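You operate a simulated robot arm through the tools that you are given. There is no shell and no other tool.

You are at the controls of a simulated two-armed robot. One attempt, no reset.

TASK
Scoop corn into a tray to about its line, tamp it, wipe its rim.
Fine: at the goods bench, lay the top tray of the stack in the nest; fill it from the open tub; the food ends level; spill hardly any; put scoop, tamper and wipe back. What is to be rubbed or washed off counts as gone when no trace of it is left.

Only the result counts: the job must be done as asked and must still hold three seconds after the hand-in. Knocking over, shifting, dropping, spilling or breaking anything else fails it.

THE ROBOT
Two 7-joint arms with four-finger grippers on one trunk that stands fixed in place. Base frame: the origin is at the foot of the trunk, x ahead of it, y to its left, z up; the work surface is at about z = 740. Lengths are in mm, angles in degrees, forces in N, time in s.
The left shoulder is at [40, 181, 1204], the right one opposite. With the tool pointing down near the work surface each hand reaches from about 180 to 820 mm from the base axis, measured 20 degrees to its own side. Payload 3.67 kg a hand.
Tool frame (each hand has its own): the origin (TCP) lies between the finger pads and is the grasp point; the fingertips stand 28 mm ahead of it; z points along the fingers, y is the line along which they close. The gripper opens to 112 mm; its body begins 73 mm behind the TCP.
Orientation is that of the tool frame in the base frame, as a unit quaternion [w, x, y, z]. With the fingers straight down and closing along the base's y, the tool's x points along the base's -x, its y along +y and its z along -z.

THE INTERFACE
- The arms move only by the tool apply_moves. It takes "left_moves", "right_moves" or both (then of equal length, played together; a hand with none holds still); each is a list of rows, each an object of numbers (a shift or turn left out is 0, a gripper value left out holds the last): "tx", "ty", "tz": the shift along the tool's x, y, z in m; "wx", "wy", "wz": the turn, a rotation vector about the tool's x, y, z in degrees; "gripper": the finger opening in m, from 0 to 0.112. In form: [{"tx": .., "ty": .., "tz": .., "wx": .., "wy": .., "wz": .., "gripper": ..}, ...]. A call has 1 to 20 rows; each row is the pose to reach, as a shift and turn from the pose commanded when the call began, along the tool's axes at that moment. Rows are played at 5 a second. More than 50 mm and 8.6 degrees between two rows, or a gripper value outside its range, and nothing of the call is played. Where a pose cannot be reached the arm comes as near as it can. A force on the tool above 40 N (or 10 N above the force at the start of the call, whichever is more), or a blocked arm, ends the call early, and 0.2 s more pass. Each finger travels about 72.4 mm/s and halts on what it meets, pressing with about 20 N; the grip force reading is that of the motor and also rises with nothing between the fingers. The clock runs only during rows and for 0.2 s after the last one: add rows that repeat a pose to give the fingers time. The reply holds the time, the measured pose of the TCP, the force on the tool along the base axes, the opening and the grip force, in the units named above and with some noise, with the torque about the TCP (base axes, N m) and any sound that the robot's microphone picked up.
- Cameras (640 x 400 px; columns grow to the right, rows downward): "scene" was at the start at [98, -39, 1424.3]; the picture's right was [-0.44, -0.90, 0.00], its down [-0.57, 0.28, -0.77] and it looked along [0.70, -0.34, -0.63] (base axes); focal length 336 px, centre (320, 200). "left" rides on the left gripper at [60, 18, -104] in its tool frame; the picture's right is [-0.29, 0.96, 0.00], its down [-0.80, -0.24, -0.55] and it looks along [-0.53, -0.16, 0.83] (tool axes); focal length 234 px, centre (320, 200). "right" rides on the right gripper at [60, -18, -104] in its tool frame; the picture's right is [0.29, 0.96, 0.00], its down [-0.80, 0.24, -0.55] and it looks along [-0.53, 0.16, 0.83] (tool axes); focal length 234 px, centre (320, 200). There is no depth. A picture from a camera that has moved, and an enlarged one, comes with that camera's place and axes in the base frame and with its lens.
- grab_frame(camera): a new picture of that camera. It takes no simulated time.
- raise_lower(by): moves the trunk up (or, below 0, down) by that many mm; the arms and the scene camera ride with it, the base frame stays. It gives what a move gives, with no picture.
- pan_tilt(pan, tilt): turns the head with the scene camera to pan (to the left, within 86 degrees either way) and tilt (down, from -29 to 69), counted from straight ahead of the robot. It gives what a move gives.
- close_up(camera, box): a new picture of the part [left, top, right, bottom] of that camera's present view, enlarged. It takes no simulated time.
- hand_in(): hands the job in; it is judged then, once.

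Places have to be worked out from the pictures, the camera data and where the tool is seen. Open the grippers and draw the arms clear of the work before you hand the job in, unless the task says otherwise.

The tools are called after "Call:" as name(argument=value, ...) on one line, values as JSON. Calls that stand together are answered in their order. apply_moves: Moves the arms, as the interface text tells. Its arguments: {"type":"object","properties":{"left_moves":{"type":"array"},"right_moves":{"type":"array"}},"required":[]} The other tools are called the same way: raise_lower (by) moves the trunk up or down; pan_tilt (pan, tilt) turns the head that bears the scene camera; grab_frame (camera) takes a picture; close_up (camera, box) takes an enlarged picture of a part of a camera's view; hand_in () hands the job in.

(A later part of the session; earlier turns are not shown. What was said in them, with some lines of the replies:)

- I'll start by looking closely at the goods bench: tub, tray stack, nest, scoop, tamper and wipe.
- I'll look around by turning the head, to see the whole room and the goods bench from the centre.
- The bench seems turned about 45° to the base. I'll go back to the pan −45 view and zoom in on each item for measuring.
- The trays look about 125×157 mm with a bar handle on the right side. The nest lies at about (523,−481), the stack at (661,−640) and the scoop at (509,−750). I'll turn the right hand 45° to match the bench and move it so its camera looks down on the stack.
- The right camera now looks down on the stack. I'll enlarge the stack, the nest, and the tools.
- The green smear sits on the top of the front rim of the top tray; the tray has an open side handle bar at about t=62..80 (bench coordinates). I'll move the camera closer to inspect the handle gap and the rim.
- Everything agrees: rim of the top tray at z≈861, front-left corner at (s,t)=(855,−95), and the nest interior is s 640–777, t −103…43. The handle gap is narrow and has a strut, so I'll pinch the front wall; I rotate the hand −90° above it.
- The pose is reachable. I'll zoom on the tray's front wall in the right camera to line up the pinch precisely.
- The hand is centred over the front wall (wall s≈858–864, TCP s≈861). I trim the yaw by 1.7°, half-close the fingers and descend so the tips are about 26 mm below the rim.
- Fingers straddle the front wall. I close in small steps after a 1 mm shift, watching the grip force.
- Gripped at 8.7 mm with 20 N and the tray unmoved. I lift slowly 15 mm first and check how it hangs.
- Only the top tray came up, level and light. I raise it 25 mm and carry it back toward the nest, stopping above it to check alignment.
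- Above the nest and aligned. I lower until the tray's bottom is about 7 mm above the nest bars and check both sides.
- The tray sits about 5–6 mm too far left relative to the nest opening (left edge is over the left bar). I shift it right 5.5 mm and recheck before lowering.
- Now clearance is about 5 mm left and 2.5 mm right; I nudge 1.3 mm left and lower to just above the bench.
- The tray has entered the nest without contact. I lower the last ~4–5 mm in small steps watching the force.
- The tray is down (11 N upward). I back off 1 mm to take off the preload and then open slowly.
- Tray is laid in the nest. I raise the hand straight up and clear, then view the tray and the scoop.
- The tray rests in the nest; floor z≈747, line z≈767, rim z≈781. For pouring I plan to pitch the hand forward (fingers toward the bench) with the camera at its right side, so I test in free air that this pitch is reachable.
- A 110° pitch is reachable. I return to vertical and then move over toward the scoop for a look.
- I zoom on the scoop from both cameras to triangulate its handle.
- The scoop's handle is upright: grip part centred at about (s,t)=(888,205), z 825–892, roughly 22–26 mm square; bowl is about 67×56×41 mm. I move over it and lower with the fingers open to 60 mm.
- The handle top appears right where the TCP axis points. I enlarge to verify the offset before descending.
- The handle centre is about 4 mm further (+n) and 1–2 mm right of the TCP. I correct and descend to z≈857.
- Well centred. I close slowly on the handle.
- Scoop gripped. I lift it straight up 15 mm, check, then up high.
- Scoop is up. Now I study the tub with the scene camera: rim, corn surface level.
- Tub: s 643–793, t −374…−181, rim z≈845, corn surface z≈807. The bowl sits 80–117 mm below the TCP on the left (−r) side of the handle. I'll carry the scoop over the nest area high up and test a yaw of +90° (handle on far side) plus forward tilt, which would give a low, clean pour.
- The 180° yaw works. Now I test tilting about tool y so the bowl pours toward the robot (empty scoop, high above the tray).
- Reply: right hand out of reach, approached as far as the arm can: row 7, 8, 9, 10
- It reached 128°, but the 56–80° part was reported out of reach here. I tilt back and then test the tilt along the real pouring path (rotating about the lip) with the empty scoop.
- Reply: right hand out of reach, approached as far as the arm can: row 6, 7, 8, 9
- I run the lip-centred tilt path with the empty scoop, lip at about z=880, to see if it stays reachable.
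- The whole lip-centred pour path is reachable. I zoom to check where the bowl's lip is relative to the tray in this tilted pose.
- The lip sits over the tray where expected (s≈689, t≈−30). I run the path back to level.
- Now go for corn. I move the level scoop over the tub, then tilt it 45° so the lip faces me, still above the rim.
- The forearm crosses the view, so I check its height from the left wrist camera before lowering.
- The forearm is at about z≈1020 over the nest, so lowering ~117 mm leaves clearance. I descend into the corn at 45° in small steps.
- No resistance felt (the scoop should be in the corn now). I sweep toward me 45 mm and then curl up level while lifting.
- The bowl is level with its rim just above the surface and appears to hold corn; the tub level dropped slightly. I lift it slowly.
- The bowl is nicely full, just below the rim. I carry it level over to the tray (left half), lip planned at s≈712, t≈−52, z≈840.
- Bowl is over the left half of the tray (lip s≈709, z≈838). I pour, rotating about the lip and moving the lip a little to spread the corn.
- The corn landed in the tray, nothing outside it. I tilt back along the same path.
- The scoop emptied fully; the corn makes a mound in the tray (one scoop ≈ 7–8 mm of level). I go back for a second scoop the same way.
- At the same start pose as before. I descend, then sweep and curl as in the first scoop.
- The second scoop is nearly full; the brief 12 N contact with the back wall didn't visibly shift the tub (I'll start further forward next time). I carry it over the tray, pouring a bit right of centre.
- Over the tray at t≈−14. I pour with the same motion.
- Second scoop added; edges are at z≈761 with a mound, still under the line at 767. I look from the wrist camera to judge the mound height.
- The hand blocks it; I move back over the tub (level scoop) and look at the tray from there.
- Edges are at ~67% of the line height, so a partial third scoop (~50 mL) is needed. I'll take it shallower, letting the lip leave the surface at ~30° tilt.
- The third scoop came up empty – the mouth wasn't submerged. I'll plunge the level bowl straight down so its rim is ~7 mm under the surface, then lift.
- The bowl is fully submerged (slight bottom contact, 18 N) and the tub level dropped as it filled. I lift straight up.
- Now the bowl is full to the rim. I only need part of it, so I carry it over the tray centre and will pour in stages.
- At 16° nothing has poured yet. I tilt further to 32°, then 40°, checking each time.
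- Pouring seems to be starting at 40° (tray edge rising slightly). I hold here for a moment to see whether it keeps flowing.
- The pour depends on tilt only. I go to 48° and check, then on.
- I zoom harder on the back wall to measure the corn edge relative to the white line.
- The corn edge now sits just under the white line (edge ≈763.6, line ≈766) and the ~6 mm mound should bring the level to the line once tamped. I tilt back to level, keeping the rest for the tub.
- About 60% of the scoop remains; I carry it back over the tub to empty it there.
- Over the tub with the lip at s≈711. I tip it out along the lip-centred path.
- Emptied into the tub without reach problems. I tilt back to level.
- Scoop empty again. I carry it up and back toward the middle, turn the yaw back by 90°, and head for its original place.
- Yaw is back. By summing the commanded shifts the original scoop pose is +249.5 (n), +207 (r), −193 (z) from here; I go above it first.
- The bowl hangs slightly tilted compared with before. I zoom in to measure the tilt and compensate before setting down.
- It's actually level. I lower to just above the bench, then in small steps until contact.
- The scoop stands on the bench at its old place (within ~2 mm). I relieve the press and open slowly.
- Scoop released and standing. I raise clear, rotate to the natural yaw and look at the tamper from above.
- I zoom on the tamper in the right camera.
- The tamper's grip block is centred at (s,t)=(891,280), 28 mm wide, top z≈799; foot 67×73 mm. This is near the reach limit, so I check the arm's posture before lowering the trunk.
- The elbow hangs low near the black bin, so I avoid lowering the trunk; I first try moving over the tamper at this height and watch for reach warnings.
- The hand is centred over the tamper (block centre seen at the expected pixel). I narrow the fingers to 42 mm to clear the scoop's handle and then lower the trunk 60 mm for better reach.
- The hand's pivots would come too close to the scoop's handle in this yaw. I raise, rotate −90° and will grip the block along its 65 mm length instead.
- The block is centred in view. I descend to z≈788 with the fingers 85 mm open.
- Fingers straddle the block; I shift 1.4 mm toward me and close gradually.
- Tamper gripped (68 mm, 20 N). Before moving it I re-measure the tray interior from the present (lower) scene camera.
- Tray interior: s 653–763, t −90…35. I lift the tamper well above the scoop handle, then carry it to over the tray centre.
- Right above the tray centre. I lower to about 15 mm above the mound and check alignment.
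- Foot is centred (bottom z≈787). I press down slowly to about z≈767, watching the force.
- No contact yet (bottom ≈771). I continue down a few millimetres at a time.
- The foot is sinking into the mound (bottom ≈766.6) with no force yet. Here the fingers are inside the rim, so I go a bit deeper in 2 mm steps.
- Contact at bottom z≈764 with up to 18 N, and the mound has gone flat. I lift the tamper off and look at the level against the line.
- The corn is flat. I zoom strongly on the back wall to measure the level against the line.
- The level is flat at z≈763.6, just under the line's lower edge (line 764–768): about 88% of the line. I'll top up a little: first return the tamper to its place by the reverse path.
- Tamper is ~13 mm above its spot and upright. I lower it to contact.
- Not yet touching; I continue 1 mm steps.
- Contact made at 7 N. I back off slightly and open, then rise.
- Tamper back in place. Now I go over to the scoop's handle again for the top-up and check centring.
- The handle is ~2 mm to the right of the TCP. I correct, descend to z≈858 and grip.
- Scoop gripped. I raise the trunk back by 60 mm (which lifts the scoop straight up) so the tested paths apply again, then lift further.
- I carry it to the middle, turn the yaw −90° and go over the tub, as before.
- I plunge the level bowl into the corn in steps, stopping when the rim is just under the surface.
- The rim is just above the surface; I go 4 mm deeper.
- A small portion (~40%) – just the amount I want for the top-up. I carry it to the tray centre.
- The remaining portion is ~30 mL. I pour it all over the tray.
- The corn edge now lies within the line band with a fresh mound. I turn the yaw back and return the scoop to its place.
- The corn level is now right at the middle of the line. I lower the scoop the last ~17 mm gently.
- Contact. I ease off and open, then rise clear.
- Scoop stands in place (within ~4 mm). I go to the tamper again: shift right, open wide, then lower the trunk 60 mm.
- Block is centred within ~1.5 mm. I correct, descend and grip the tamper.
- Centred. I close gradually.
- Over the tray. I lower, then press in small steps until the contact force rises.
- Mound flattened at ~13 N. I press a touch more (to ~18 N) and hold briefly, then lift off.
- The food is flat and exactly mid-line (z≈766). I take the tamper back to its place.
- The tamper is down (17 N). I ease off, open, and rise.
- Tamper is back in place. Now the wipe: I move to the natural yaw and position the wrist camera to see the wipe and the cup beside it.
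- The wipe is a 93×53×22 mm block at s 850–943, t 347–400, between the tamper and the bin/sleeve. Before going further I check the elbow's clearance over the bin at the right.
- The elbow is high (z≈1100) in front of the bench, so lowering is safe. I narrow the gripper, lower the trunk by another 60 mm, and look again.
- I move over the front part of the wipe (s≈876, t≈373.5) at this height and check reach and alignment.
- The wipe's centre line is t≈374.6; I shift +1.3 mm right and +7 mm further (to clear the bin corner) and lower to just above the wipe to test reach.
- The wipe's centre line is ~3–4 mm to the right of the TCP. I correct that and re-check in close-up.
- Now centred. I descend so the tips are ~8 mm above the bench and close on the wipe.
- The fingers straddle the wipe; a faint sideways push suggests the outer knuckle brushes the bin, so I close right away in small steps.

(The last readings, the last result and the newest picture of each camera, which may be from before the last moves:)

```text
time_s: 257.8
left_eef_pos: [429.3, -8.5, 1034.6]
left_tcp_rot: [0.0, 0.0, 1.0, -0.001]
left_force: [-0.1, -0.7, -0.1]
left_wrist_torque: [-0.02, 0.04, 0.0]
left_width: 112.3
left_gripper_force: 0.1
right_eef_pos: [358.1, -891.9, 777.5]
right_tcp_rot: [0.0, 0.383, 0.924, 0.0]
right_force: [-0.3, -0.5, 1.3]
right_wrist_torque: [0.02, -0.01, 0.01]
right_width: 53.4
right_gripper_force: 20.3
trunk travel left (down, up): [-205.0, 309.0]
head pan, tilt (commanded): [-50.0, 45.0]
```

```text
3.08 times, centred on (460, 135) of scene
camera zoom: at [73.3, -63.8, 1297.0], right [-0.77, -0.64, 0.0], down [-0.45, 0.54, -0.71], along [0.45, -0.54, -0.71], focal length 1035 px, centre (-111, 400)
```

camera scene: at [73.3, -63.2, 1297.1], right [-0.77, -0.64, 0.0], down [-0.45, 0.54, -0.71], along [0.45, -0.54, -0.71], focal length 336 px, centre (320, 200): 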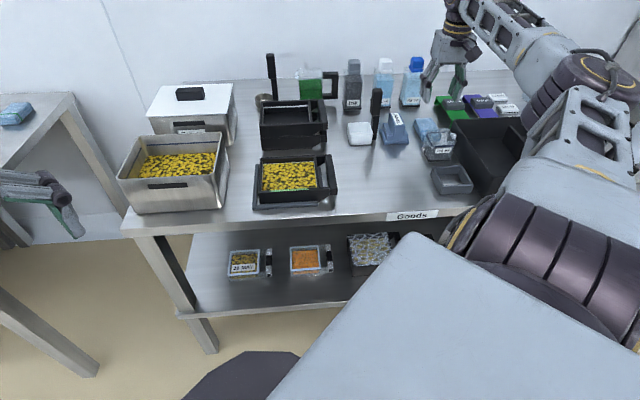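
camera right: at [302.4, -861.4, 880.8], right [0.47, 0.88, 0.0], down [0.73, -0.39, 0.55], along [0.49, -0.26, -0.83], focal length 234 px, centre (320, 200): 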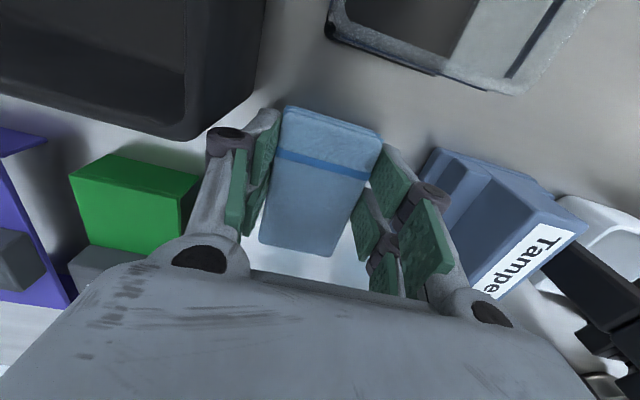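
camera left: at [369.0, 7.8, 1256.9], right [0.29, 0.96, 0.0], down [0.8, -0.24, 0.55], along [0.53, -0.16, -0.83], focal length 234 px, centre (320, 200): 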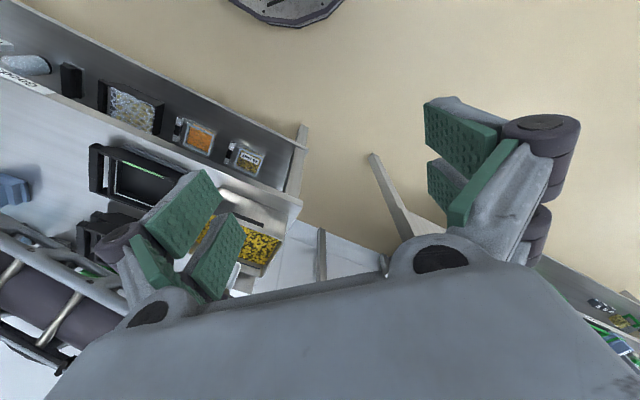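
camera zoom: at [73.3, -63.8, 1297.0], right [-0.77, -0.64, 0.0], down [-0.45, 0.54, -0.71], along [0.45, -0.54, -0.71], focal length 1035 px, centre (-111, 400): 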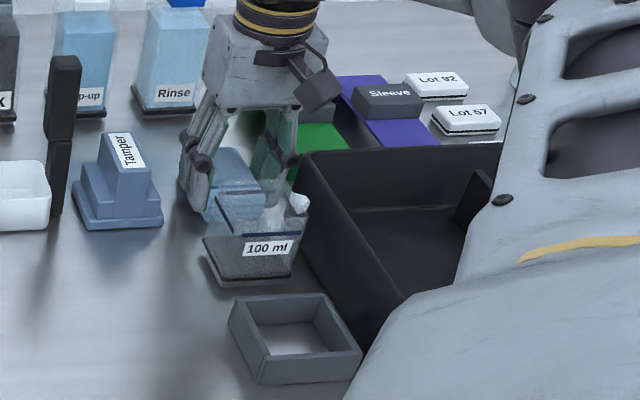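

Wipe gripped (53 mm, 20 N). I lift it straight up, first with the arm, then by raising the trunk back 120 mm.

Call:
apply_moves(right_moves=[{"tz": -0.005}, {"tz": -0.02}, {"tz": -0.04}, {"tz": -0.06}, {"tz": -0.06}])

Call:
raise_lower(by=120)

Call:
grab_frame(camera="right")

Call:
grab_frame(camera="scene")

```text
time_s: 259.0
left_eef_pos: [428.5, -9.4, 1034.4]
left_tcp_rot: [0.0, 0.0, 1.0, -0.001]
left_force: [-0.4, -0.6, 0.5]
left_wrist_torque: [0.01, 0.01, 0.02]
left_width: 112.0
left_gripper_force: 0.0
right_eef_pos: [357.0, -890.8, 838.2]
right_tcp_rot: [-0.001, 0.382, 0.924, 0.001]
right_force: [-0.4, 0.1, -0.5]
right_wrist_torque: [-0.01, -0.01, -0.02]
right_width: 53.2
right_gripper_force: 20.2
trunk travel left (down, up): [-205.0, 309.0]
head pan, tilt (commanded): [-50.0, 45.0]
```

```text
time_s: 260.5
left_eef_pos: [428.9, -10.0, 1152.5]
left_tcp_rot: [0.0, 0.0, 1.0, 0.0]
left_force: [0.0, 0.3, -0.4]
left_wrist_torque: [-0.03, 0.03, 0.0]
left_width: 112.2
left_gripper_force: 0.0
right_eef_pos: [355.7, -890.8, 957.4]
right_tcp_rot: [0.0, 0.383, 0.924, 0.0]
right_force: [-0.3, 0.5, -1.1]
right_wrist_torque: [-0.01, -0.02, 0.04]
right_width: 53.6
right_gripper_force: 20.4
trunk travel left (down, up): [-325.0, 189.0]
head pan, tilt (commanded): [-50.0, 45.0]
```

```text
taken
camera right: at [301.5, -861.1, 1060.7], right [0.47, 0.88, 0.0], down [0.73, -0.39, 0.55], along [0.49, -0.26, -0.83], focal length 234 px, centre (320, 200)
```

right: 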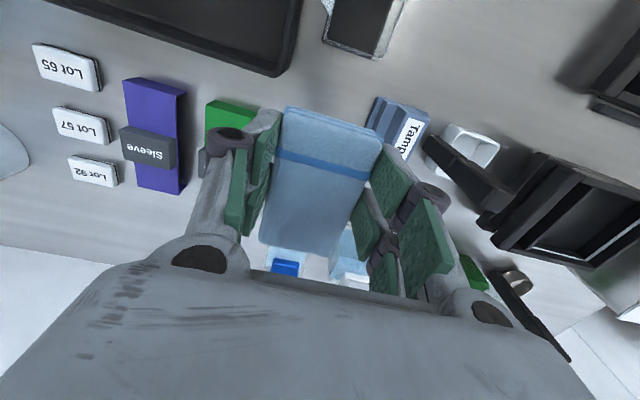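

```text
taken
camera scene: at [73.5, -64.0, 1415.8], right [-0.77, -0.64, 0.0], down [-0.45, 0.54, -0.71], along [0.45, -0.54, -0.71], focal length 336 px, centre (320, 200)
```

scene: 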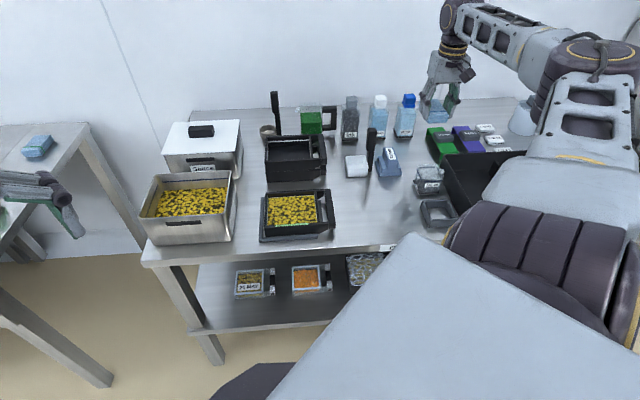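

The wipe is held flat. I carry it at this height over to the left end of the tray's front rim (s≈649, t≈−75).

Call:
apply_moves(right_moves=[{"tx": 0.01, "ty": 0.015}, {"tx": 0.03, "ty": 0.045}, {"tx": 0.05, "ty": 0.085}, {"tx": 0.07, "ty": 0.125}, {"tx": 0.09, "ty": 0.165}, {"tx": 0.11, "ty": 0.205}, {"tx": 0.13, "ty": 0.245}, {"tx": 0.15, "ty": 0.285}, {"tx": 0.17, "ty": 0.325}, {"tx": 0.19, "ty": 0.365}, {"tx": 0.21, "ty": 0.405}, {"tx": 0.225, "ty": 0.44}, {"tx": 0.232, "ty": 0.453}, {"tx": 0.232, "ty": 0.453}])

Call:
pan_tilt(pan=-45, tilt=45)

Call:
close_up(camera="scene", box=[240, 120, 380, 250])

Call:
grab_frame(camera="right")

```text
time_s: 263.5
left_eef_pos: [429.7, -9.1, 1152.0]
left_tcp_rot: [0.0, 0.0, 1.0, 0.001]
left_force: [-0.2, 0.7, -0.5]
left_wrist_torque: [0.02, -0.01, -0.03]
left_width: 112.0
left_gripper_force: 0.1
right_eef_pos: [513.5, -407.0, 955.2]
right_tcp_rot: [0.0, 0.383, 0.924, 0.0]
right_force: [-0.2, 0.7, -0.5]
right_wrist_torque: [-0.01, -0.01, 0.0]
right_width: 53.4
right_gripper_force: 19.9
trunk travel left (down, up): [-325.0, 189.0]
head pan, tilt (commanded): [-50.0, 45.0]
```

```text
time_s: 264.1
left_eef_pos: [429.0, -9.7, 1153.1]
left_tcp_rot: [0.0, 0.0, 1.0, 0.0]
left_force: [-0.1, 0.5, -0.1]
left_wrist_torque: [0.01, 0.0, 0.01]
left_width: 112.0
left_gripper_force: 0.0
right_eef_pos: [512.6, -406.7, 954.3]
right_tcp_rot: [0.0, 0.383, 0.924, 0.001]
right_force: [-0.5, -0.9, -0.3]
right_wrist_torque: [-0.02, 0.0, -0.01]
right_width: 53.5
right_gripper_force: 20.1
trunk travel left (down, up): [-325.0, 189.0]
head pan, tilt (commanded): [-45.0, 45.0]
```

```text
3.08 times, centred on (310, 185) of scene
camera zoom: at [78.8, -58.9, 1415.9], right [-0.71, -0.71, 0.0], down [-0.5, 0.5, -0.71], along [0.5, -0.5, -0.71], focal length 1035 px, centre (351, 246)
```

zoom: 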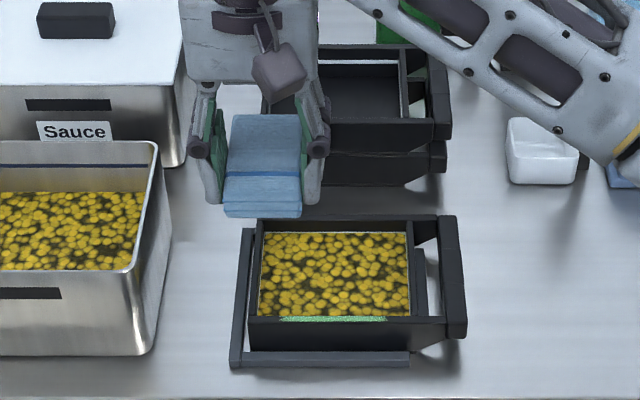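

```text
taken
camera right: at [458.0, -376.6, 1058.1], right [0.47, 0.88, 0.0], down [0.73, -0.39, 0.55], along [0.49, -0.26, -0.83], focal length 234 px, centre (320, 200)
```

right: 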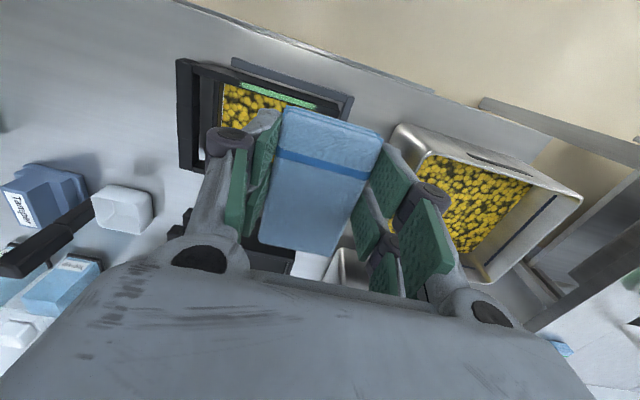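

At s≈650, t≈−75. I lower to about 9 mm above the rim and check.

Call:
apply_moves(right_moves=[{"tz": 0.03}, {"tz": 0.06}, {"tz": 0.09}, {"tz": 0.115}, {"tz": 0.128}, {"tz": 0.128}])

Call:
close_up(camera="scene", box=[250, 150, 370, 250])

Call:
grab_frame(camera="scene")

```text
time_s: 265.5
left_eef_pos: [428.7, -9.6, 1153.7]
left_tcp_rot: [0.0, -0.001, 1.0, 0.0]
left_force: [-0.8, -0.3, 0.9]
left_wrist_torque: [0.01, 0.0, 0.0]
left_width: 112.0
left_gripper_force: 0.0
right_eef_pos: [514.7, -405.7, 829.0]
right_tcp_rot: [0.0, 0.382, 0.924, 0.0]
right_force: [-0.1, 0.3, -0.2]
right_wrist_torque: [-0.01, 0.0, -0.01]
right_width: 53.7
right_gripper_force: 20.0
trunk travel left (down, up): [-325.0, 189.0]
head pan, tilt (commanded): [-45.0, 45.0]
```

```text
4.00 times, centred on (310, 200) of scene
camera zoom: at [78.7, -58.9, 1415.9], right [-0.71, -0.71, 0.0], down [-0.5, 0.5, -0.71], along [0.5, -0.5, -0.71], focal length 1346 px, centre (360, 200)
```

zoom: 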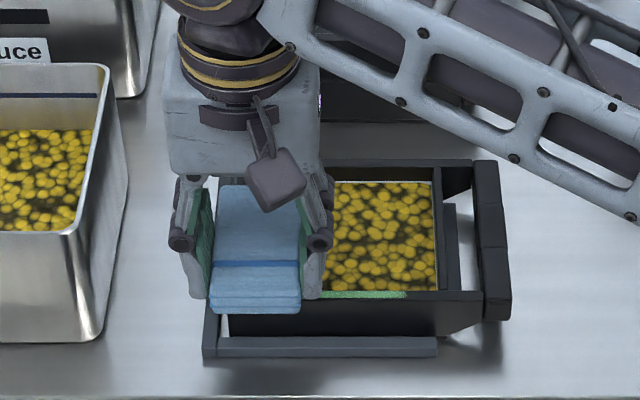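

```text
taken
camera scene: at [78.7, -58.9, 1415.9], right [-0.71, -0.71, 0.0], down [-0.5, 0.5, -0.71], along [0.5, -0.5, -0.71], focal length 336 px, centre (320, 200)
```

scene: 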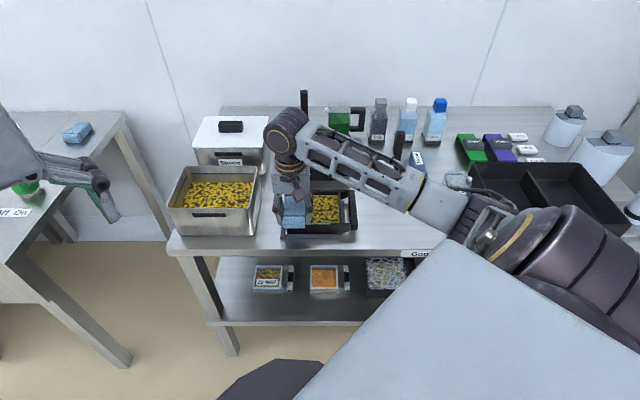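

Aligned over the front rim. I lower until contact with a light force.

Call:
apply_moves(right_moves=[{"tz": 0.005}, {"tz": 0.009}, {"tz": 0.009}])

Call:
apply_moves(right_moves=[{"tz": 0.002}, {"tz": 0.002}])

Call:
apply_moves(right_moves=[{"tz": 0.0015}, {"tz": 0.0015}])

```text
time_s: 266.3
left_eef_pos: [428.7, -9.2, 1153.2]
left_tcp_rot: [-0.001, 0.0, 1.0, 0.0]
left_force: [0.6, 0.8, -1.0]
left_wrist_torque: [0.0, 0.01, 0.02]
left_width: 112.0
left_gripper_force: 0.1
right_eef_pos: [513.8, -405.6, 820.4]
right_tcp_rot: [0.0, 0.382, 0.924, 0.0]
right_force: [0.0, -0.4, -0.9]
right_wrist_torque: [0.01, 0.04, 0.03]
right_width: 53.3
right_gripper_force: 19.7
trunk travel left (down, up): [-325.0, 189.0]
head pan, tilt (commanded): [-45.0, 45.0]
```

```text
time_s: 266.9
left_eef_pos: [429.4, -9.0, 1153.0]
left_tcp_rot: [0.0, 0.001, 1.0, 0.0]
left_force: [0.6, 0.8, 0.7]
left_wrist_torque: [0.0, 0.01, -0.01]
left_width: 112.3
left_gripper_force: 0.0
right_eef_pos: [512.1, -406.5, 819.2]
right_tcp_rot: [0.0, 0.382, 0.924, -0.001]
right_force: [0.9, -0.2, 0.5]
right_wrist_torque: [0.0, -0.02, -0.04]
right_width: 53.3
right_gripper_force: 20.0
trunk travel left (down, up): [-325.0, 189.0]
head pan, tilt (commanded): [-45.0, 45.0]
```

```text
time_s: 267.5
left_eef_pos: [429.8, -8.7, 1152.6]
left_tcp_rot: [0.001, 0.0, 1.0, -0.001]
left_force: [0.5, 0.0, 0.0]
left_wrist_torque: [-0.01, 0.0, 0.0]
left_width: 112.2
left_gripper_force: 0.0
right_eef_pos: [513.6, -405.3, 817.1]
right_tcp_rot: [0.0, 0.383, 0.924, -0.001]
right_force: [0.4, 1.4, 3.8]
right_wrist_torque: [-0.08, -0.1, 0.01]
right_width: 53.5
right_gripper_force: 20.1
trunk travel left (down, up): [-325.0, 189.0]
head pan, tilt (commanded): [-45.0, 45.0]
```

Contact (≈4 N). I press 0.7 mm more and wipe along the rim to the right, about 100 mm.

Call:
apply_moves(right_moves=[{"tz": 0.0007}, {"tz": 0.0007, "ty": -0.01}, {"tz": 0.0007, "ty": -0.022}, {"tz": 0.0007, "ty": -0.034}, {"tz": 0.0007, "ty": -0.046}, {"tz": 0.0007, "ty": -0.058}, {"tz": 0.0007, "ty": -0.07}, {"tz": 0.0007, "ty": -0.082}, {"tz": 0.0007, "ty": -0.094}, {"tz": 0.0007, "ty": -0.1}, {"tz": 0.0007, "ty": -0.1}])

Call:
close_up(camera="scene", box=[250, 150, 370, 250])

```text
time_s: 269.9
left_eef_pos: [427.2, -8.8, 1153.4]
left_tcp_rot: [0.0, -0.001, 1.0, -0.001]
left_force: [-0.1, -0.7, -0.3]
left_wrist_torque: [0.01, -0.02, 0.01]
left_width: 111.8
left_gripper_force: 0.1
right_eef_pos: [441.5, -477.8, 817.2]
right_tcp_rot: [0.001, 0.383, 0.924, 0.001]
right_force: [3.1, 4.6, 13.7]
right_wrist_torque: [0.05, -0.32, 0.08]
right_width: 53.4
right_gripper_force: 19.8
trunk travel left (down, up): [-325.0, 189.0]
head pan, tilt (commanded): [-45.0, 45.0]
```

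```text
4.00 times, centred on (310, 200) of scene
camera zoom: at [78.0, -57.4, 1416.0], right [-0.71, -0.71, 0.0], down [-0.5, 0.5, -0.71], along [0.5, -0.5, -0.71], focal length 1346 px, centre (360, 200)
```

zoom: 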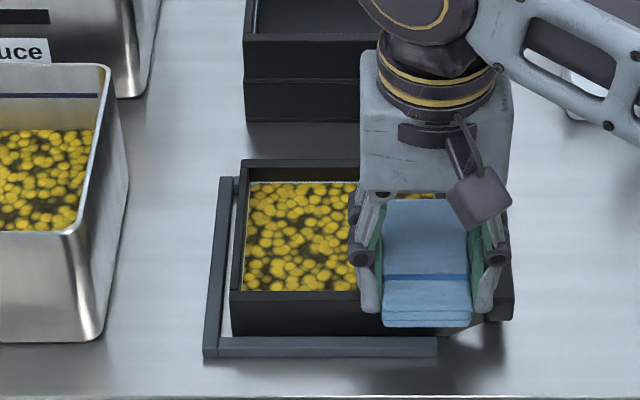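

The uncovered rim already looks clean. I wipe back to the left once, then right again partly, to be thorough.

Call:
apply_moves(right_moves=[{"tz": -0.0003, "ty": 0.012}, {"tz": -0.0003, "ty": 0.024}, {"tz": -0.0003, "ty": 0.036}, {"tz": -0.0003, "ty": 0.048}, {"tz": -0.0003, "ty": 0.06}, {"tz": -0.0003, "ty": 0.072}, {"tz": -0.0003, "ty": 0.084}, {"tz": -0.0003, "ty": 0.096}, {"tz": -0.0003, "ty": 0.1}, {"tz": -0.0003, "ty": 0.088}, {"tz": -0.0003, "ty": 0.076}, {"tz": -0.0003, "ty": 0.064}, {"tz": -0.0003, "ty": 0.052}, {"tz": -0.0003, "ty": 0.04}, {"tz": -0.0003, "ty": 0.028}, {"tz": -0.0003, "ty": 0.016}, {"tz": -0.0003, "ty": 0.004}, {"tz": -0.0003, "ty": 0.0}, {"tz": -0.0003, "ty": 0.0}])

Call:
apply_moves(right_moves=[{"tz": -0.005}, {"tz": -0.03}, {"tz": -0.07}, {"tz": -0.11}, {"tz": -0.138}, {"tz": -0.138}])

Call:
close_up(camera="scene", box=[265, 170, 365, 250])

Call:
close_up(camera="scene", box=[280, 205, 345, 240])

```text
time_s: 273.9
left_eef_pos: [428.7, -8.3, 1152.6]
left_tcp_rot: [0.0, -0.001, 1.0, 0.0]
left_force: [1.1, -0.1, 0.3]
left_wrist_torque: [-0.03, 0.0, 0.01]
left_width: 112.1
left_gripper_force: 0.0
right_eef_pos: [441.9, -477.8, 817.6]
right_tcp_rot: [0.0, 0.382, 0.924, 0.0]
right_force: [3.3, 1.1, 5.4]
right_wrist_torque: [0.02, -0.09, 0.03]
right_width: 53.2
right_gripper_force: 19.8
trunk travel left (down, up): [-325.0, 189.0]
head pan, tilt (commanded): [-45.0, 45.0]
```

```text
time_s: 275.3
left_eef_pos: [429.5, -10.2, 1153.5]
left_tcp_rot: [-0.001, 0.0, 1.0, -0.001]
left_force: [-0.3, -0.4, -0.6]
left_wrist_torque: [0.01, -0.01, -0.04]
left_width: 111.9
left_gripper_force: 0.1
right_eef_pos: [443.7, -478.6, 953.9]
right_tcp_rot: [-0.001, 0.383, 0.924, -0.001]
right_force: [0.0, 0.4, -0.2]
right_wrist_torque: [0.04, 0.01, -0.01]
right_width: 53.7
right_gripper_force: 20.0
trunk travel left (down, up): [-325.0, 189.0]
head pan, tilt (commanded): [-45.0, 45.0]
```

```text
5.00 times, centred on (315, 210) of scene
camera zoom: at [79.0, -59.1, 1415.8], right [-0.71, -0.71, 0.0], down [-0.5, 0.5, -0.71], along [0.5, -0.5, -0.71], focal length 1682 px, centre (345, 150)
```

zoom: 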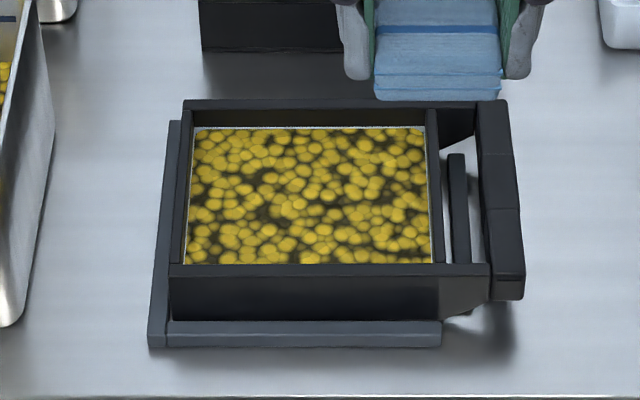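

```text
9.85 times, centred on (312, 222) of scene
camera zoom: at [79.0, -59.1, 1415.8], right [-0.71, -0.71, 0.0], down [-0.5, 0.5, -0.71], along [0.5, -0.5, -0.71], focal length 3313 px, centre (394, -22)
```

zoom: 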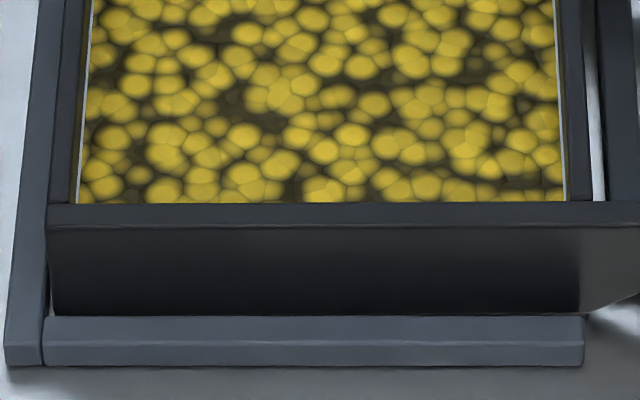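

The smear is gone without trace, and the tray is still in its nest. I carry the wipe back above its original place.

Call:
apply_moves(right_moves=[{"tx": -0.01, "ty": -0.015}, {"tx": -0.035, "ty": -0.05}, {"tx": -0.06, "ty": -0.09}, {"tx": -0.085, "ty": -0.13}, {"tx": -0.11, "ty": -0.17}, {"tx": -0.135, "ty": -0.21}, {"tx": -0.16, "ty": -0.25}, {"tx": -0.185, "ty": -0.285}, {"tx": -0.21, "ty": -0.32}, {"tx": -0.225, "ty": -0.345}, {"tx": -0.232, "ty": -0.353}, {"tx": -0.232, "ty": -0.353}])

Call:
raise_lower(by=-120)

Call:
grab_frame(camera="right")

Call:
grab_frame(camera="scene")

```text
time_s: 277.9
left_eef_pos: [429.2, -10.1, 1152.9]
left_tcp_rot: [-0.001, 0.0, 1.0, 0.0]
left_force: [0.4, 0.0, 0.6]
left_wrist_torque: [-0.03, -0.03, 0.0]
left_width: 111.9
left_gripper_force: 0.0
right_eef_pos: [356.6, -892.4, 954.9]
right_tcp_rot: [-0.001, 0.383, 0.924, -0.001]
right_force: [0.4, 0.8, 0.4]
right_wrist_torque: [0.03, -0.02, 0.02]
right_width: 53.4
right_gripper_force: 19.6
trunk travel left (down, up): [-325.0, 189.0]
head pan, tilt (commanded): [-45.0, 45.0]
```

```text
time_s: 279.4
left_eef_pos: [429.1, -8.7, 1034.1]
left_tcp_rot: [0.0, 0.0, 1.0, 0.0]
left_force: [0.3, -0.5, 0.8]
left_wrist_torque: [0.01, 0.02, 0.02]
left_width: 112.3
left_gripper_force: 0.0
right_eef_pos: [356.1, -892.3, 836.6]
right_tcp_rot: [0.0, 0.382, 0.924, 0.0]
right_force: [0.7, 0.1, -0.6]
right_wrist_torque: [-0.01, 0.0, -0.02]
right_width: 53.6
right_gripper_force: 19.8
trunk travel left (down, up): [-205.0, 309.0]
head pan, tilt (commanded): [-45.0, 45.0]
```

```text
taken
camera right: at [300.8, -862.0, 939.9], right [0.47, 0.88, 0.0], down [0.73, -0.39, 0.55], along [0.49, -0.26, -0.83], focal length 234 px, centre (320, 200)
```

right: 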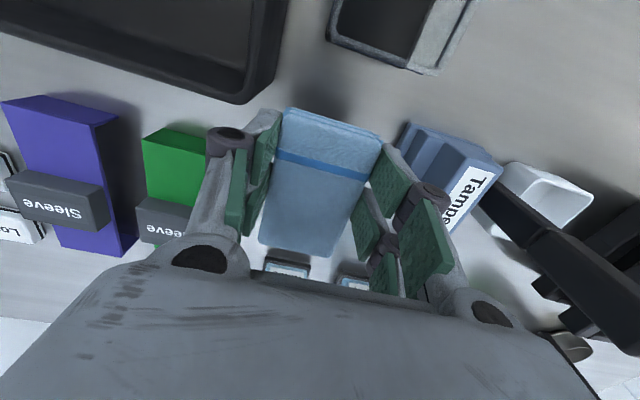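

```text
taken
camera scene: at [78.5, -59.0, 1297.1], right [-0.71, -0.71, 0.0], down [-0.5, 0.5, -0.71], along [0.5, -0.5, -0.71], focal length 336 px, centre (320, 200)
```

scene: 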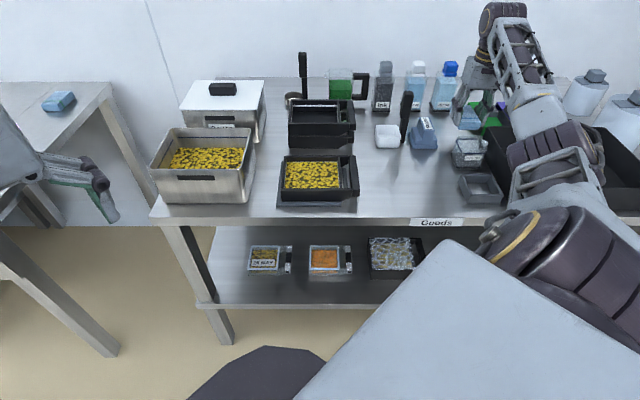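

Back above its spot. I lower it to the bench gently.

Call:
apply_moves(right_moves=[{"tz": 0.015}, {"tz": 0.03}, {"tz": 0.045}, {"tz": 0.053}, {"tz": 0.056}, {"tz": 0.056}])

Call:
apply_moves(right_moves=[{"tz": 0.0015}, {"tz": 0.0015}])

Call:
apply_moves(right_moves=[{"tz": 0.0015}, {"tz": 0.0015}])

```text
time_s: 280.8
left_eef_pos: [428.5, -10.5, 1033.5]
left_tcp_rot: [0.0, 0.0, 1.0, 0.0]
left_force: [0.3, -0.7, 0.0]
left_wrist_torque: [0.01, 0.01, 0.0]
left_width: 111.9
left_gripper_force: 0.1
right_eef_pos: [357.1, -892.8, 778.7]
right_tcp_rot: [0.0, 0.382, 0.924, -0.001]
right_force: [0.3, 0.5, -0.3]
right_wrist_torque: [-0.01, 0.0, 0.0]
right_width: 53.3
right_gripper_force: 20.2
trunk travel left (down, up): [-205.0, 309.0]
head pan, tilt (commanded): [-45.0, 45.0]
```

```text
time_s: 281.4
left_eef_pos: [428.3, -9.1, 1034.8]
left_tcp_rot: [0.0, 0.0, 1.0, -0.001]
left_force: [-0.1, 0.3, -0.6]
left_wrist_torque: [0.0, 0.01, -0.01]
left_width: 112.2
left_gripper_force: 0.0
right_eef_pos: [356.9, -892.1, 777.0]
right_tcp_rot: [0.0, 0.382, 0.924, 0.0]
right_force: [0.5, 1.0, -0.7]
right_wrist_torque: [-0.04, 0.02, -0.02]
right_width: 53.4
right_gripper_force: 20.2
trunk travel left (down, up): [-205.0, 309.0]
head pan, tilt (commanded): [-45.0, 45.0]
```

```text
time_s: 282.0
left_eef_pos: [428.5, -9.4, 1034.7]
left_tcp_rot: [0.0, 0.0, 1.0, 0.0]
left_force: [0.3, 0.4, -0.1]
left_wrist_torque: [0.0, -0.02, -0.03]
left_width: 111.9
left_gripper_force: 0.1
right_eef_pos: [357.7, -892.4, 776.8]
right_tcp_rot: [0.0, 0.383, 0.924, 0.0]
right_force: [-0.4, -1.6, 3.5]
right_wrist_torque: [-0.03, 0.02, 0.02]
right_width: 53.4
right_gripper_force: 20.2
trunk travel left (down, up): [-205.0, 309.0]
head pan, tilt (commanded): [-45.0, 45.0]
```

Contact. I open just enough (62 mm) to release and then rise straight up.

Call:
apply_moves(right_moves=[{"gripper": 0.055}, {"gripper": 0.057}, {"gripper": 0.06}, {"gripper": 0.062}, {"gripper": 0.062}, {"gripper": 0.062}])

Call:
grab_frame(camera="right")

```text
time_s: 283.4
left_eef_pos: [428.6, -9.9, 1035.4]
left_tcp_rot: [0.0, 0.001, 1.0, 0.0]
left_force: [0.2, 0.3, 0.7]
left_wrist_torque: [0.0, -0.01, 0.0]
left_width: 112.1
left_gripper_force: 0.0
right_eef_pos: [356.7, -890.9, 775.5]
right_tcp_rot: [0.0, 0.383, 0.924, 0.0]
right_force: [0.3, 0.2, 0.2]
right_wrist_torque: [-0.01, -0.01, 0.0]
right_width: 62.0
right_gripper_force: 0.1
trunk travel left (down, up): [-205.0, 309.0]
head pan, tilt (commanded): [-45.0, 45.0]
```

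```text
taken
camera right: at [302.1, -861.9, 880.0], right [0.47, 0.88, 0.0], down [0.73, -0.39, 0.55], along [0.49, -0.26, -0.83], focal length 234 px, centre (320, 200)
```

right: 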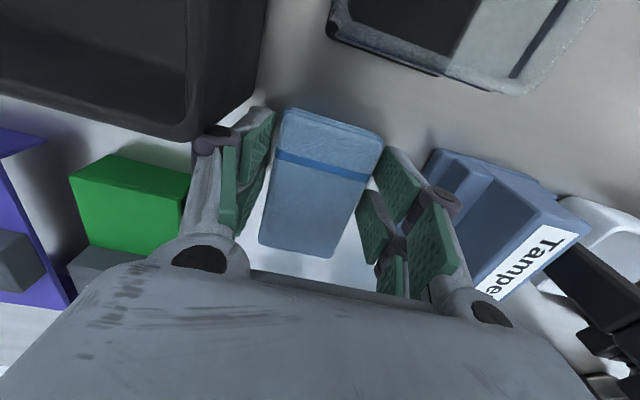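

Released; wipe lies where it was. I rise straight up and raise the trunk.

Call:
apply_moves(right_moves=[{"tz": -0.01}, {"tz": -0.03}, {"tz": -0.06}, {"tz": -0.1}, {"tz": -0.13}, {"tz": -0.13}])

Call:
raise_lower(by=120)

Call:
grab_frame(camera="right")

Call:
close_up(camera="scene", box=[340, 100, 500, 220])

```text
time_s: 284.8
left_eef_pos: [428.7, -10.3, 1034.5]
left_tcp_rot: [0.0, 0.0, 1.0, 0.0]
left_force: [0.6, 1.0, -0.7]
left_wrist_torque: [-0.03, -0.03, 0.0]
left_width: 111.9
left_gripper_force: 0.0
right_eef_pos: [355.5, -892.8, 908.3]
right_tcp_rot: [0.0, 0.383, 0.924, -0.001]
right_force: [-0.7, -0.1, 0.1]
right_wrist_torque: [0.03, -0.03, -0.01]
right_width: 62.3
right_gripper_force: 0.1
trunk travel left (down, up): [-205.0, 309.0]
head pan, tilt (commanded): [-45.0, 45.0]
```

```text
time_s: 286.3
left_eef_pos: [427.7, -9.6, 1152.8]
left_tcp_rot: [0.0, 0.0, 1.0, 0.001]
left_force: [-0.7, 0.7, 0.1]
left_wrist_torque: [0.0, -0.01, 0.0]
left_width: 111.9
left_gripper_force: 0.0
right_eef_pos: [357.2, -891.4, 1026.9]
right_tcp_rot: [-0.001, 0.383, 0.924, 0.001]
right_force: [0.0, 0.2, -0.2]
right_wrist_torque: [-0.02, -0.01, 0.01]
right_width: 62.1
right_gripper_force: 0.2
trunk travel left (down, up): [-325.0, 189.0]
head pan, tilt (commanded): [-45.0, 45.0]
```

```text
taken
camera right: at [300.9, -862.0, 1131.0], right [0.47, 0.88, 0.0], down [0.73, -0.39, 0.55], along [0.49, -0.26, -0.83], focal length 234 px, centre (320, 200)
```

right: 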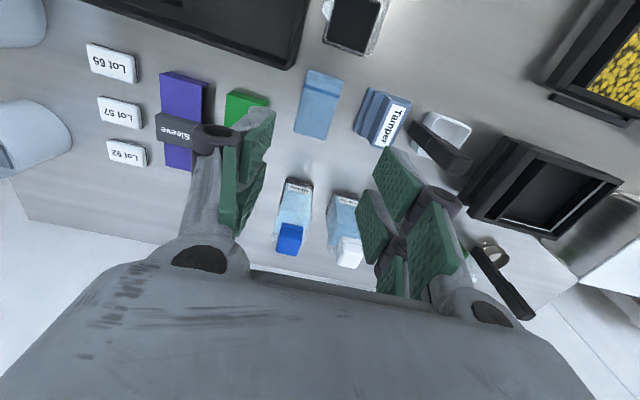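

```text
3.33 times, centred on (420, 160) of scene
camera zoom: at [78.8, -59.2, 1415.8], right [-0.71, -0.71, 0.0], down [-0.5, 0.5, -0.71], along [0.5, -0.5, -0.71], focal length 1122 px, centre (-13, 333)
```

zoom: 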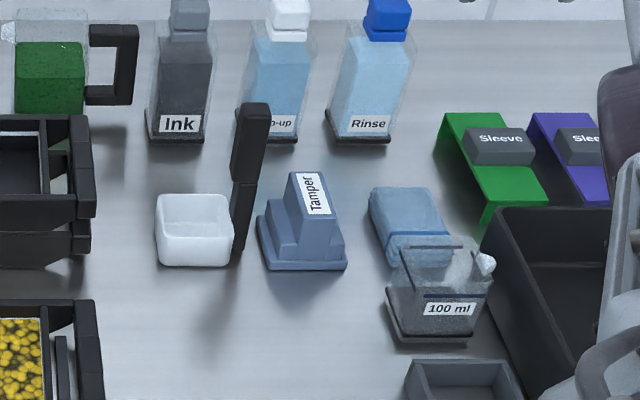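

Scoop, tamper and wipe are all back. I move the hand back clear of the bench and look down on the tray to inspect rim, level and any spills.

Call:
apply_moves(right_moves=[{"tx": 0.01, "ty": 0.01, "tz": -0.02}, {"tx": 0.035, "ty": 0.035, "tz": -0.03}, {"tx": 0.065, "ty": 0.065, "tz": -0.03}, {"tx": 0.095, "ty": 0.095, "tz": -0.03}, {"tx": 0.125, "ty": 0.125, "tz": -0.03}, {"tx": 0.155, "ty": 0.155, "tz": -0.03}, {"tx": 0.185, "ty": 0.185, "tz": -0.03}, {"tx": 0.215, "ty": 0.215, "tz": -0.03}, {"tx": 0.245, "ty": 0.245, "tz": -0.03}, {"tx": 0.275, "ty": 0.275, "tz": -0.03}, {"tx": 0.305, "ty": 0.305, "tz": -0.03}, {"tx": 0.335, "ty": 0.335, "tz": -0.03}, {"tx": 0.353, "ty": 0.351, "tz": -0.03, "gripper": 0.112}, {"tx": 0.353, "ty": 0.351, "tz": -0.03, "gripper": 0.112}, {"tx": 0.353, "ty": 0.351, "tz": -0.03, "gripper": 0.112}])

Call:
grab_frame(camera="right")

Call:
close_up(camera="right", box=[240, 100, 400, 260])

Call:
close_up(camera="scene", box=[150, 100, 390, 260])

```text
time_s: 289.5
left_eef_pos: [429.8, -9.3, 1152.6]
left_tcp_rot: [0.0, 0.0, 1.0, 0.0]
left_force: [0.1, -0.1, 0.1]
left_wrist_torque: [0.0, -0.02, 0.0]
left_width: 112.0
left_gripper_force: 0.2
right_eef_pos: [353.8, -394.5, 1058.1]
right_tcp_rot: [0.0, 0.382, 0.924, 0.0]
right_force: [-1.0, 0.2, -1.3]
right_wrist_torque: [0.03, 0.04, 0.02]
right_width: 112.1
right_gripper_force: 0.1
trunk travel left (down, up): [-325.0, 189.0]
head pan, tilt (commanded): [-45.0, 45.0]
```

```text
taken
camera right: at [298.6, -363.7, 1161.0], right [0.47, 0.88, 0.0], down [0.73, -0.39, 0.55], along [0.49, -0.26, -0.83], focal length 234 px, centre (320, 200)
```

right: 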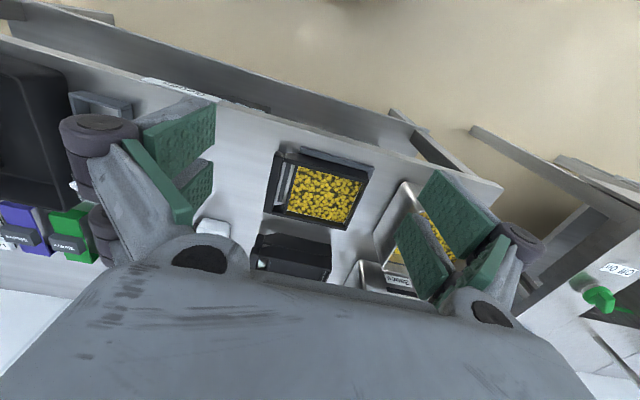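

```text
2.50 times, centred on (320, 180) of right
camera zoom: at [298.6, -363.7, 1161.0], right [0.47, 0.88, 0.0], down [0.73, -0.39, 0.55], along [0.49, -0.26, -0.83], focal length 585 px, centre (320, 250)
```

zoom: 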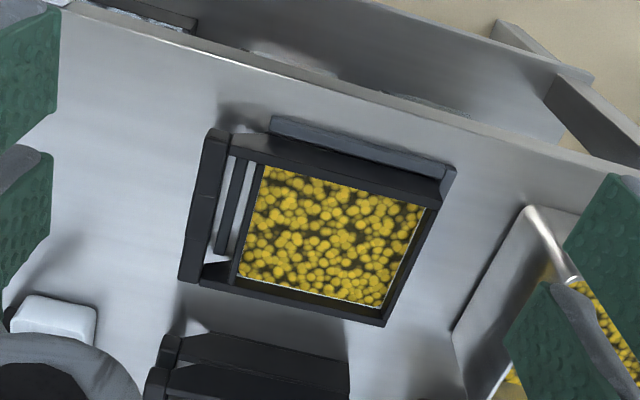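

```text
2.50 times, centred on (270, 180) of scene
camera zoom: at [78.6, -58.8, 1415.9], right [-0.71, -0.71, 0.0], down [-0.5, 0.5, -0.71], along [0.5, -0.5, -0.71], focal length 841 px, centre (445, 250)
```

zoom: 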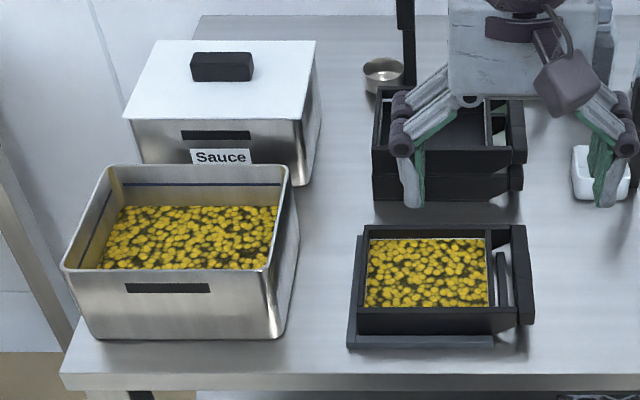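

The tray looks clean and full with nothing spilled. I zoom at the tray's left edge to confirm it sits inside the nest, not on the bar.

Call:
close_up(camera="scene", box=[275, 185, 315, 240])

Call:
close_up(camera="scene", box=[320, 185, 360, 240])

Call:
close_up(camera="left", box=[80, 120, 220, 240])

```text
7.27 times, centred on (295, 212) of scene
camera zoom: at [78.6, -58.8, 1415.9], right [-0.71, -0.71, 0.0], down [-0.5, 0.5, -0.71], along [0.5, -0.5, -0.71], focal length 2447 px, centre (502, 109)
```

zoom: 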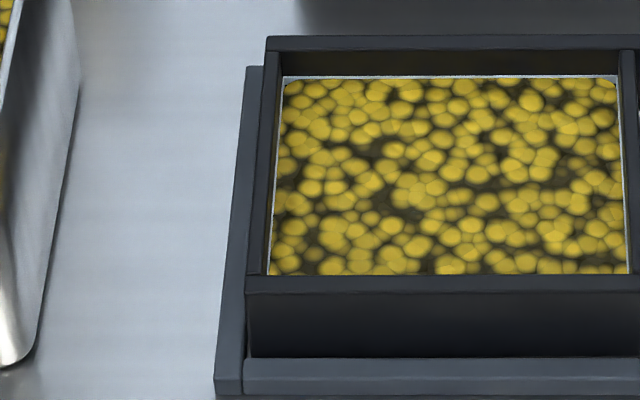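

```text
7.27 times, centred on (340, 212) of scene
camera zoom: at [78.6, -58.8, 1415.9], right [-0.71, -0.71, 0.0], down [-0.5, 0.5, -0.71], along [0.5, -0.5, -0.71], focal length 2447 px, centre (174, 109)
```

zoom: 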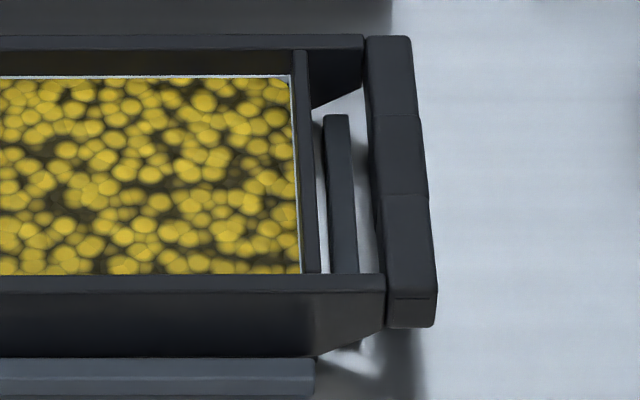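

```text
3.33 times, centred on (150, 180) of left
camera zoom: at [368.7, 8.0, 1257.0], right [0.29, 0.96, 0.0], down [0.8, -0.24, 0.55], along [0.53, -0.16, -0.83], focal length 781 px, centre (887, 267)
```

zoom: 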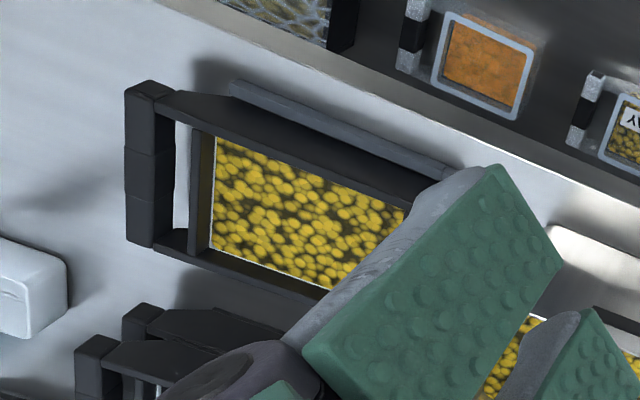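

Tray is seated inside the nest and the rim is clean. I compare the whole scene with the initial view for anything disturbed.

Call:
pan_tilt(pan=-26, tilt=39.2)

Call:
grab_frame(camera="scene")

Call:
close_up(camera="scene", box=[440, 130, 640, 300])

Call:
close_up(camera="scene", box=[250, 130, 450, 300])

```text
time_s: 290.3
left_eef_pos: [427.9, -8.9, 1153.5]
left_tcp_rot: [0.0, 0.0, 1.0, 0.0]
left_force: [-0.3, 0.0, 0.2]
left_wrist_torque: [-0.02, 0.01, 0.04]
left_width: 112.1
left_gripper_force: 0.2
right_eef_pos: [354.4, -394.9, 1057.3]
right_tcp_rot: [0.0, 0.383, 0.924, 0.001]
right_force: [0.3, 0.9, 0.5]
right_wrist_torque: [0.01, -0.03, -0.02]
right_width: 112.0
right_gripper_force: 0.0
trunk travel left (down, up): [-325.0, 189.0]
head pan, tilt (commanded): [-26.0, 39.2]
```

```text
taken
camera scene: at [98.0, -39.1, 1424.3], right [-0.44, -0.9, 0.0], down [-0.57, 0.28, -0.77], along [0.7, -0.34, -0.63], focal length 336 px, centre (320, 200)
```

scene: 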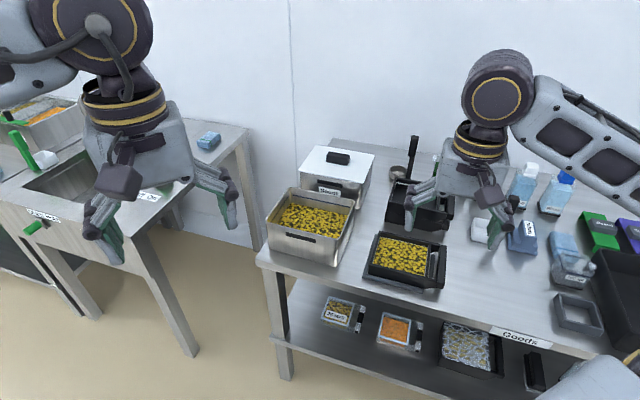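

```text
2.35 times, centred on (540, 215) of scene
camera zoom: at [98.0, -39.1, 1424.3], right [-0.44, -0.9, 0.0], down [-0.57, 0.28, -0.77], along [0.7, -0.34, -0.63], focal length 792 px, centre (-198, 165)
```

zoom: 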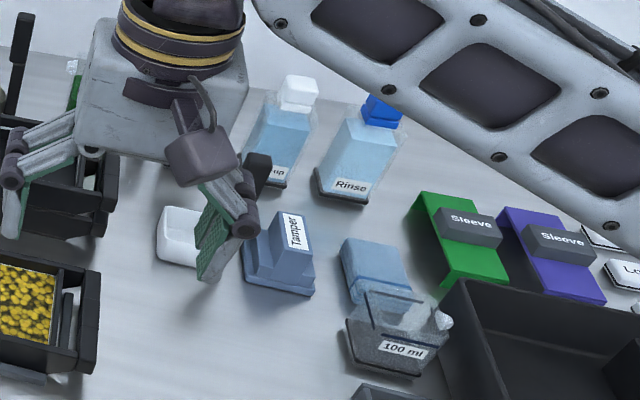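

```text
2.35 times, centred on (350, 215) of scene
camera zoom: at [98.0, -39.1, 1424.3], right [-0.44, -0.9, 0.0], down [-0.57, 0.28, -0.77], along [0.7, -0.34, -0.63], focal length 792 px, centre (249, 165)
```

zoom: 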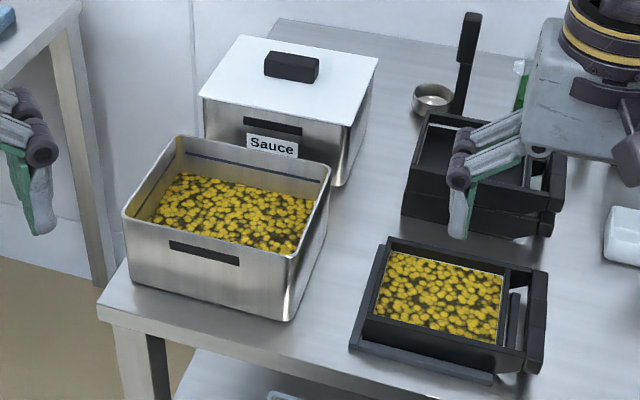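

Everything matches the initial layout, the tray is filled to its line, flat and clean. I draw the right arm a little further up and back, then hand in.

Call:
apply_moves(right_moves=[{"tz": -0.03, "tx": 0.01}, {"tz": -0.06, "tx": 0.03}, {"tz": -0.09, "tx": 0.04}, {"tz": -0.09, "tx": 0.04}])

Call:
close_up(camera="scene", box=[250, 130, 560, 300])

```text
time_s: 291.3
left_eef_pos: [428.7, -10.6, 1151.9]
left_tcp_rot: [0.0, 0.001, 1.0, 0.0]
left_force: [-0.4, -0.4, -0.5]
left_wrist_torque: [-0.02, -0.01, 0.03]
left_width: 112.0
left_gripper_force: 0.0
right_eef_pos: [325.4, -365.4, 1147.5]
right_tcp_rot: [0.0, 0.383, 0.924, 0.0]
right_force: [0.1, -0.9, 0.5]
right_wrist_torque: [0.01, -0.01, 0.0]
right_width: 111.8
right_gripper_force: 0.0
trunk travel left (down, up): [-325.0, 189.0]
head pan, tilt (commanded): [-26.0, 39.2]
```

```text
2.06 times, centred on (405, 215) of scene
camera zoom: at [98.2, -39.3, 1424.3], right [-0.44, -0.9, 0.0], down [-0.57, 0.28, -0.77], along [0.7, -0.34, -0.63], focal length 695 px, centre (144, 169)
```

zoom: 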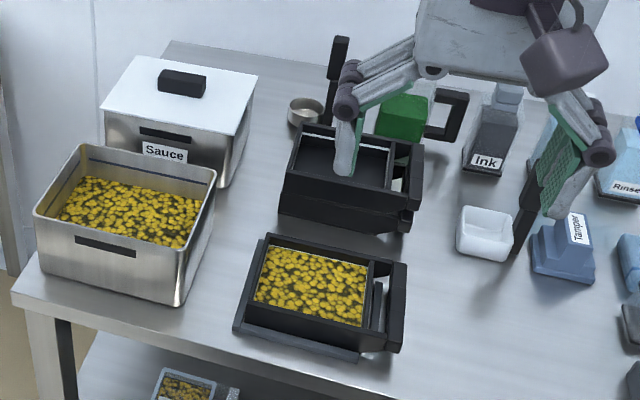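

The tray is in its nest, filled level to the line, with a clean rim. The tools are back, the grippers are open and the arms are clear, so I hand the job in.

Call:
hand_in()

```text
The job is handed in.
```

I finished the job and handed it in; the result of the judging did not come back to me.

- **Tray:** The top tray of the stack lies in the nest. Wiping pushed it about 5 mm left, so it now rests against the left bar, but it sits flat on the bench inside the bars.
- **Fill:** The corn is flat, and its surface is at about the middle of the white line. It took two full scoops and two partial pours. After the first tamping it sat just under the line, so I topped it up and tamped it again.
- **Rim:** The green smear on the front rim is gone. I saw no trace of it in the close-up views.
- **Spills:** I saw no corn outside the tub and the tray. What I did not need went back into the tub.
- **Tools:** The scoop, tamper and wipe are back in their places. The scoop is about 4 mm off its old spot and the tamper about 2 mm.
- **Contacts along the way:** The scoop touched the tub's back wall and bottom lightly while scooping. A finger may have brushed the bin beside the wipe. In the pictures neither the tub nor the bin had moved.
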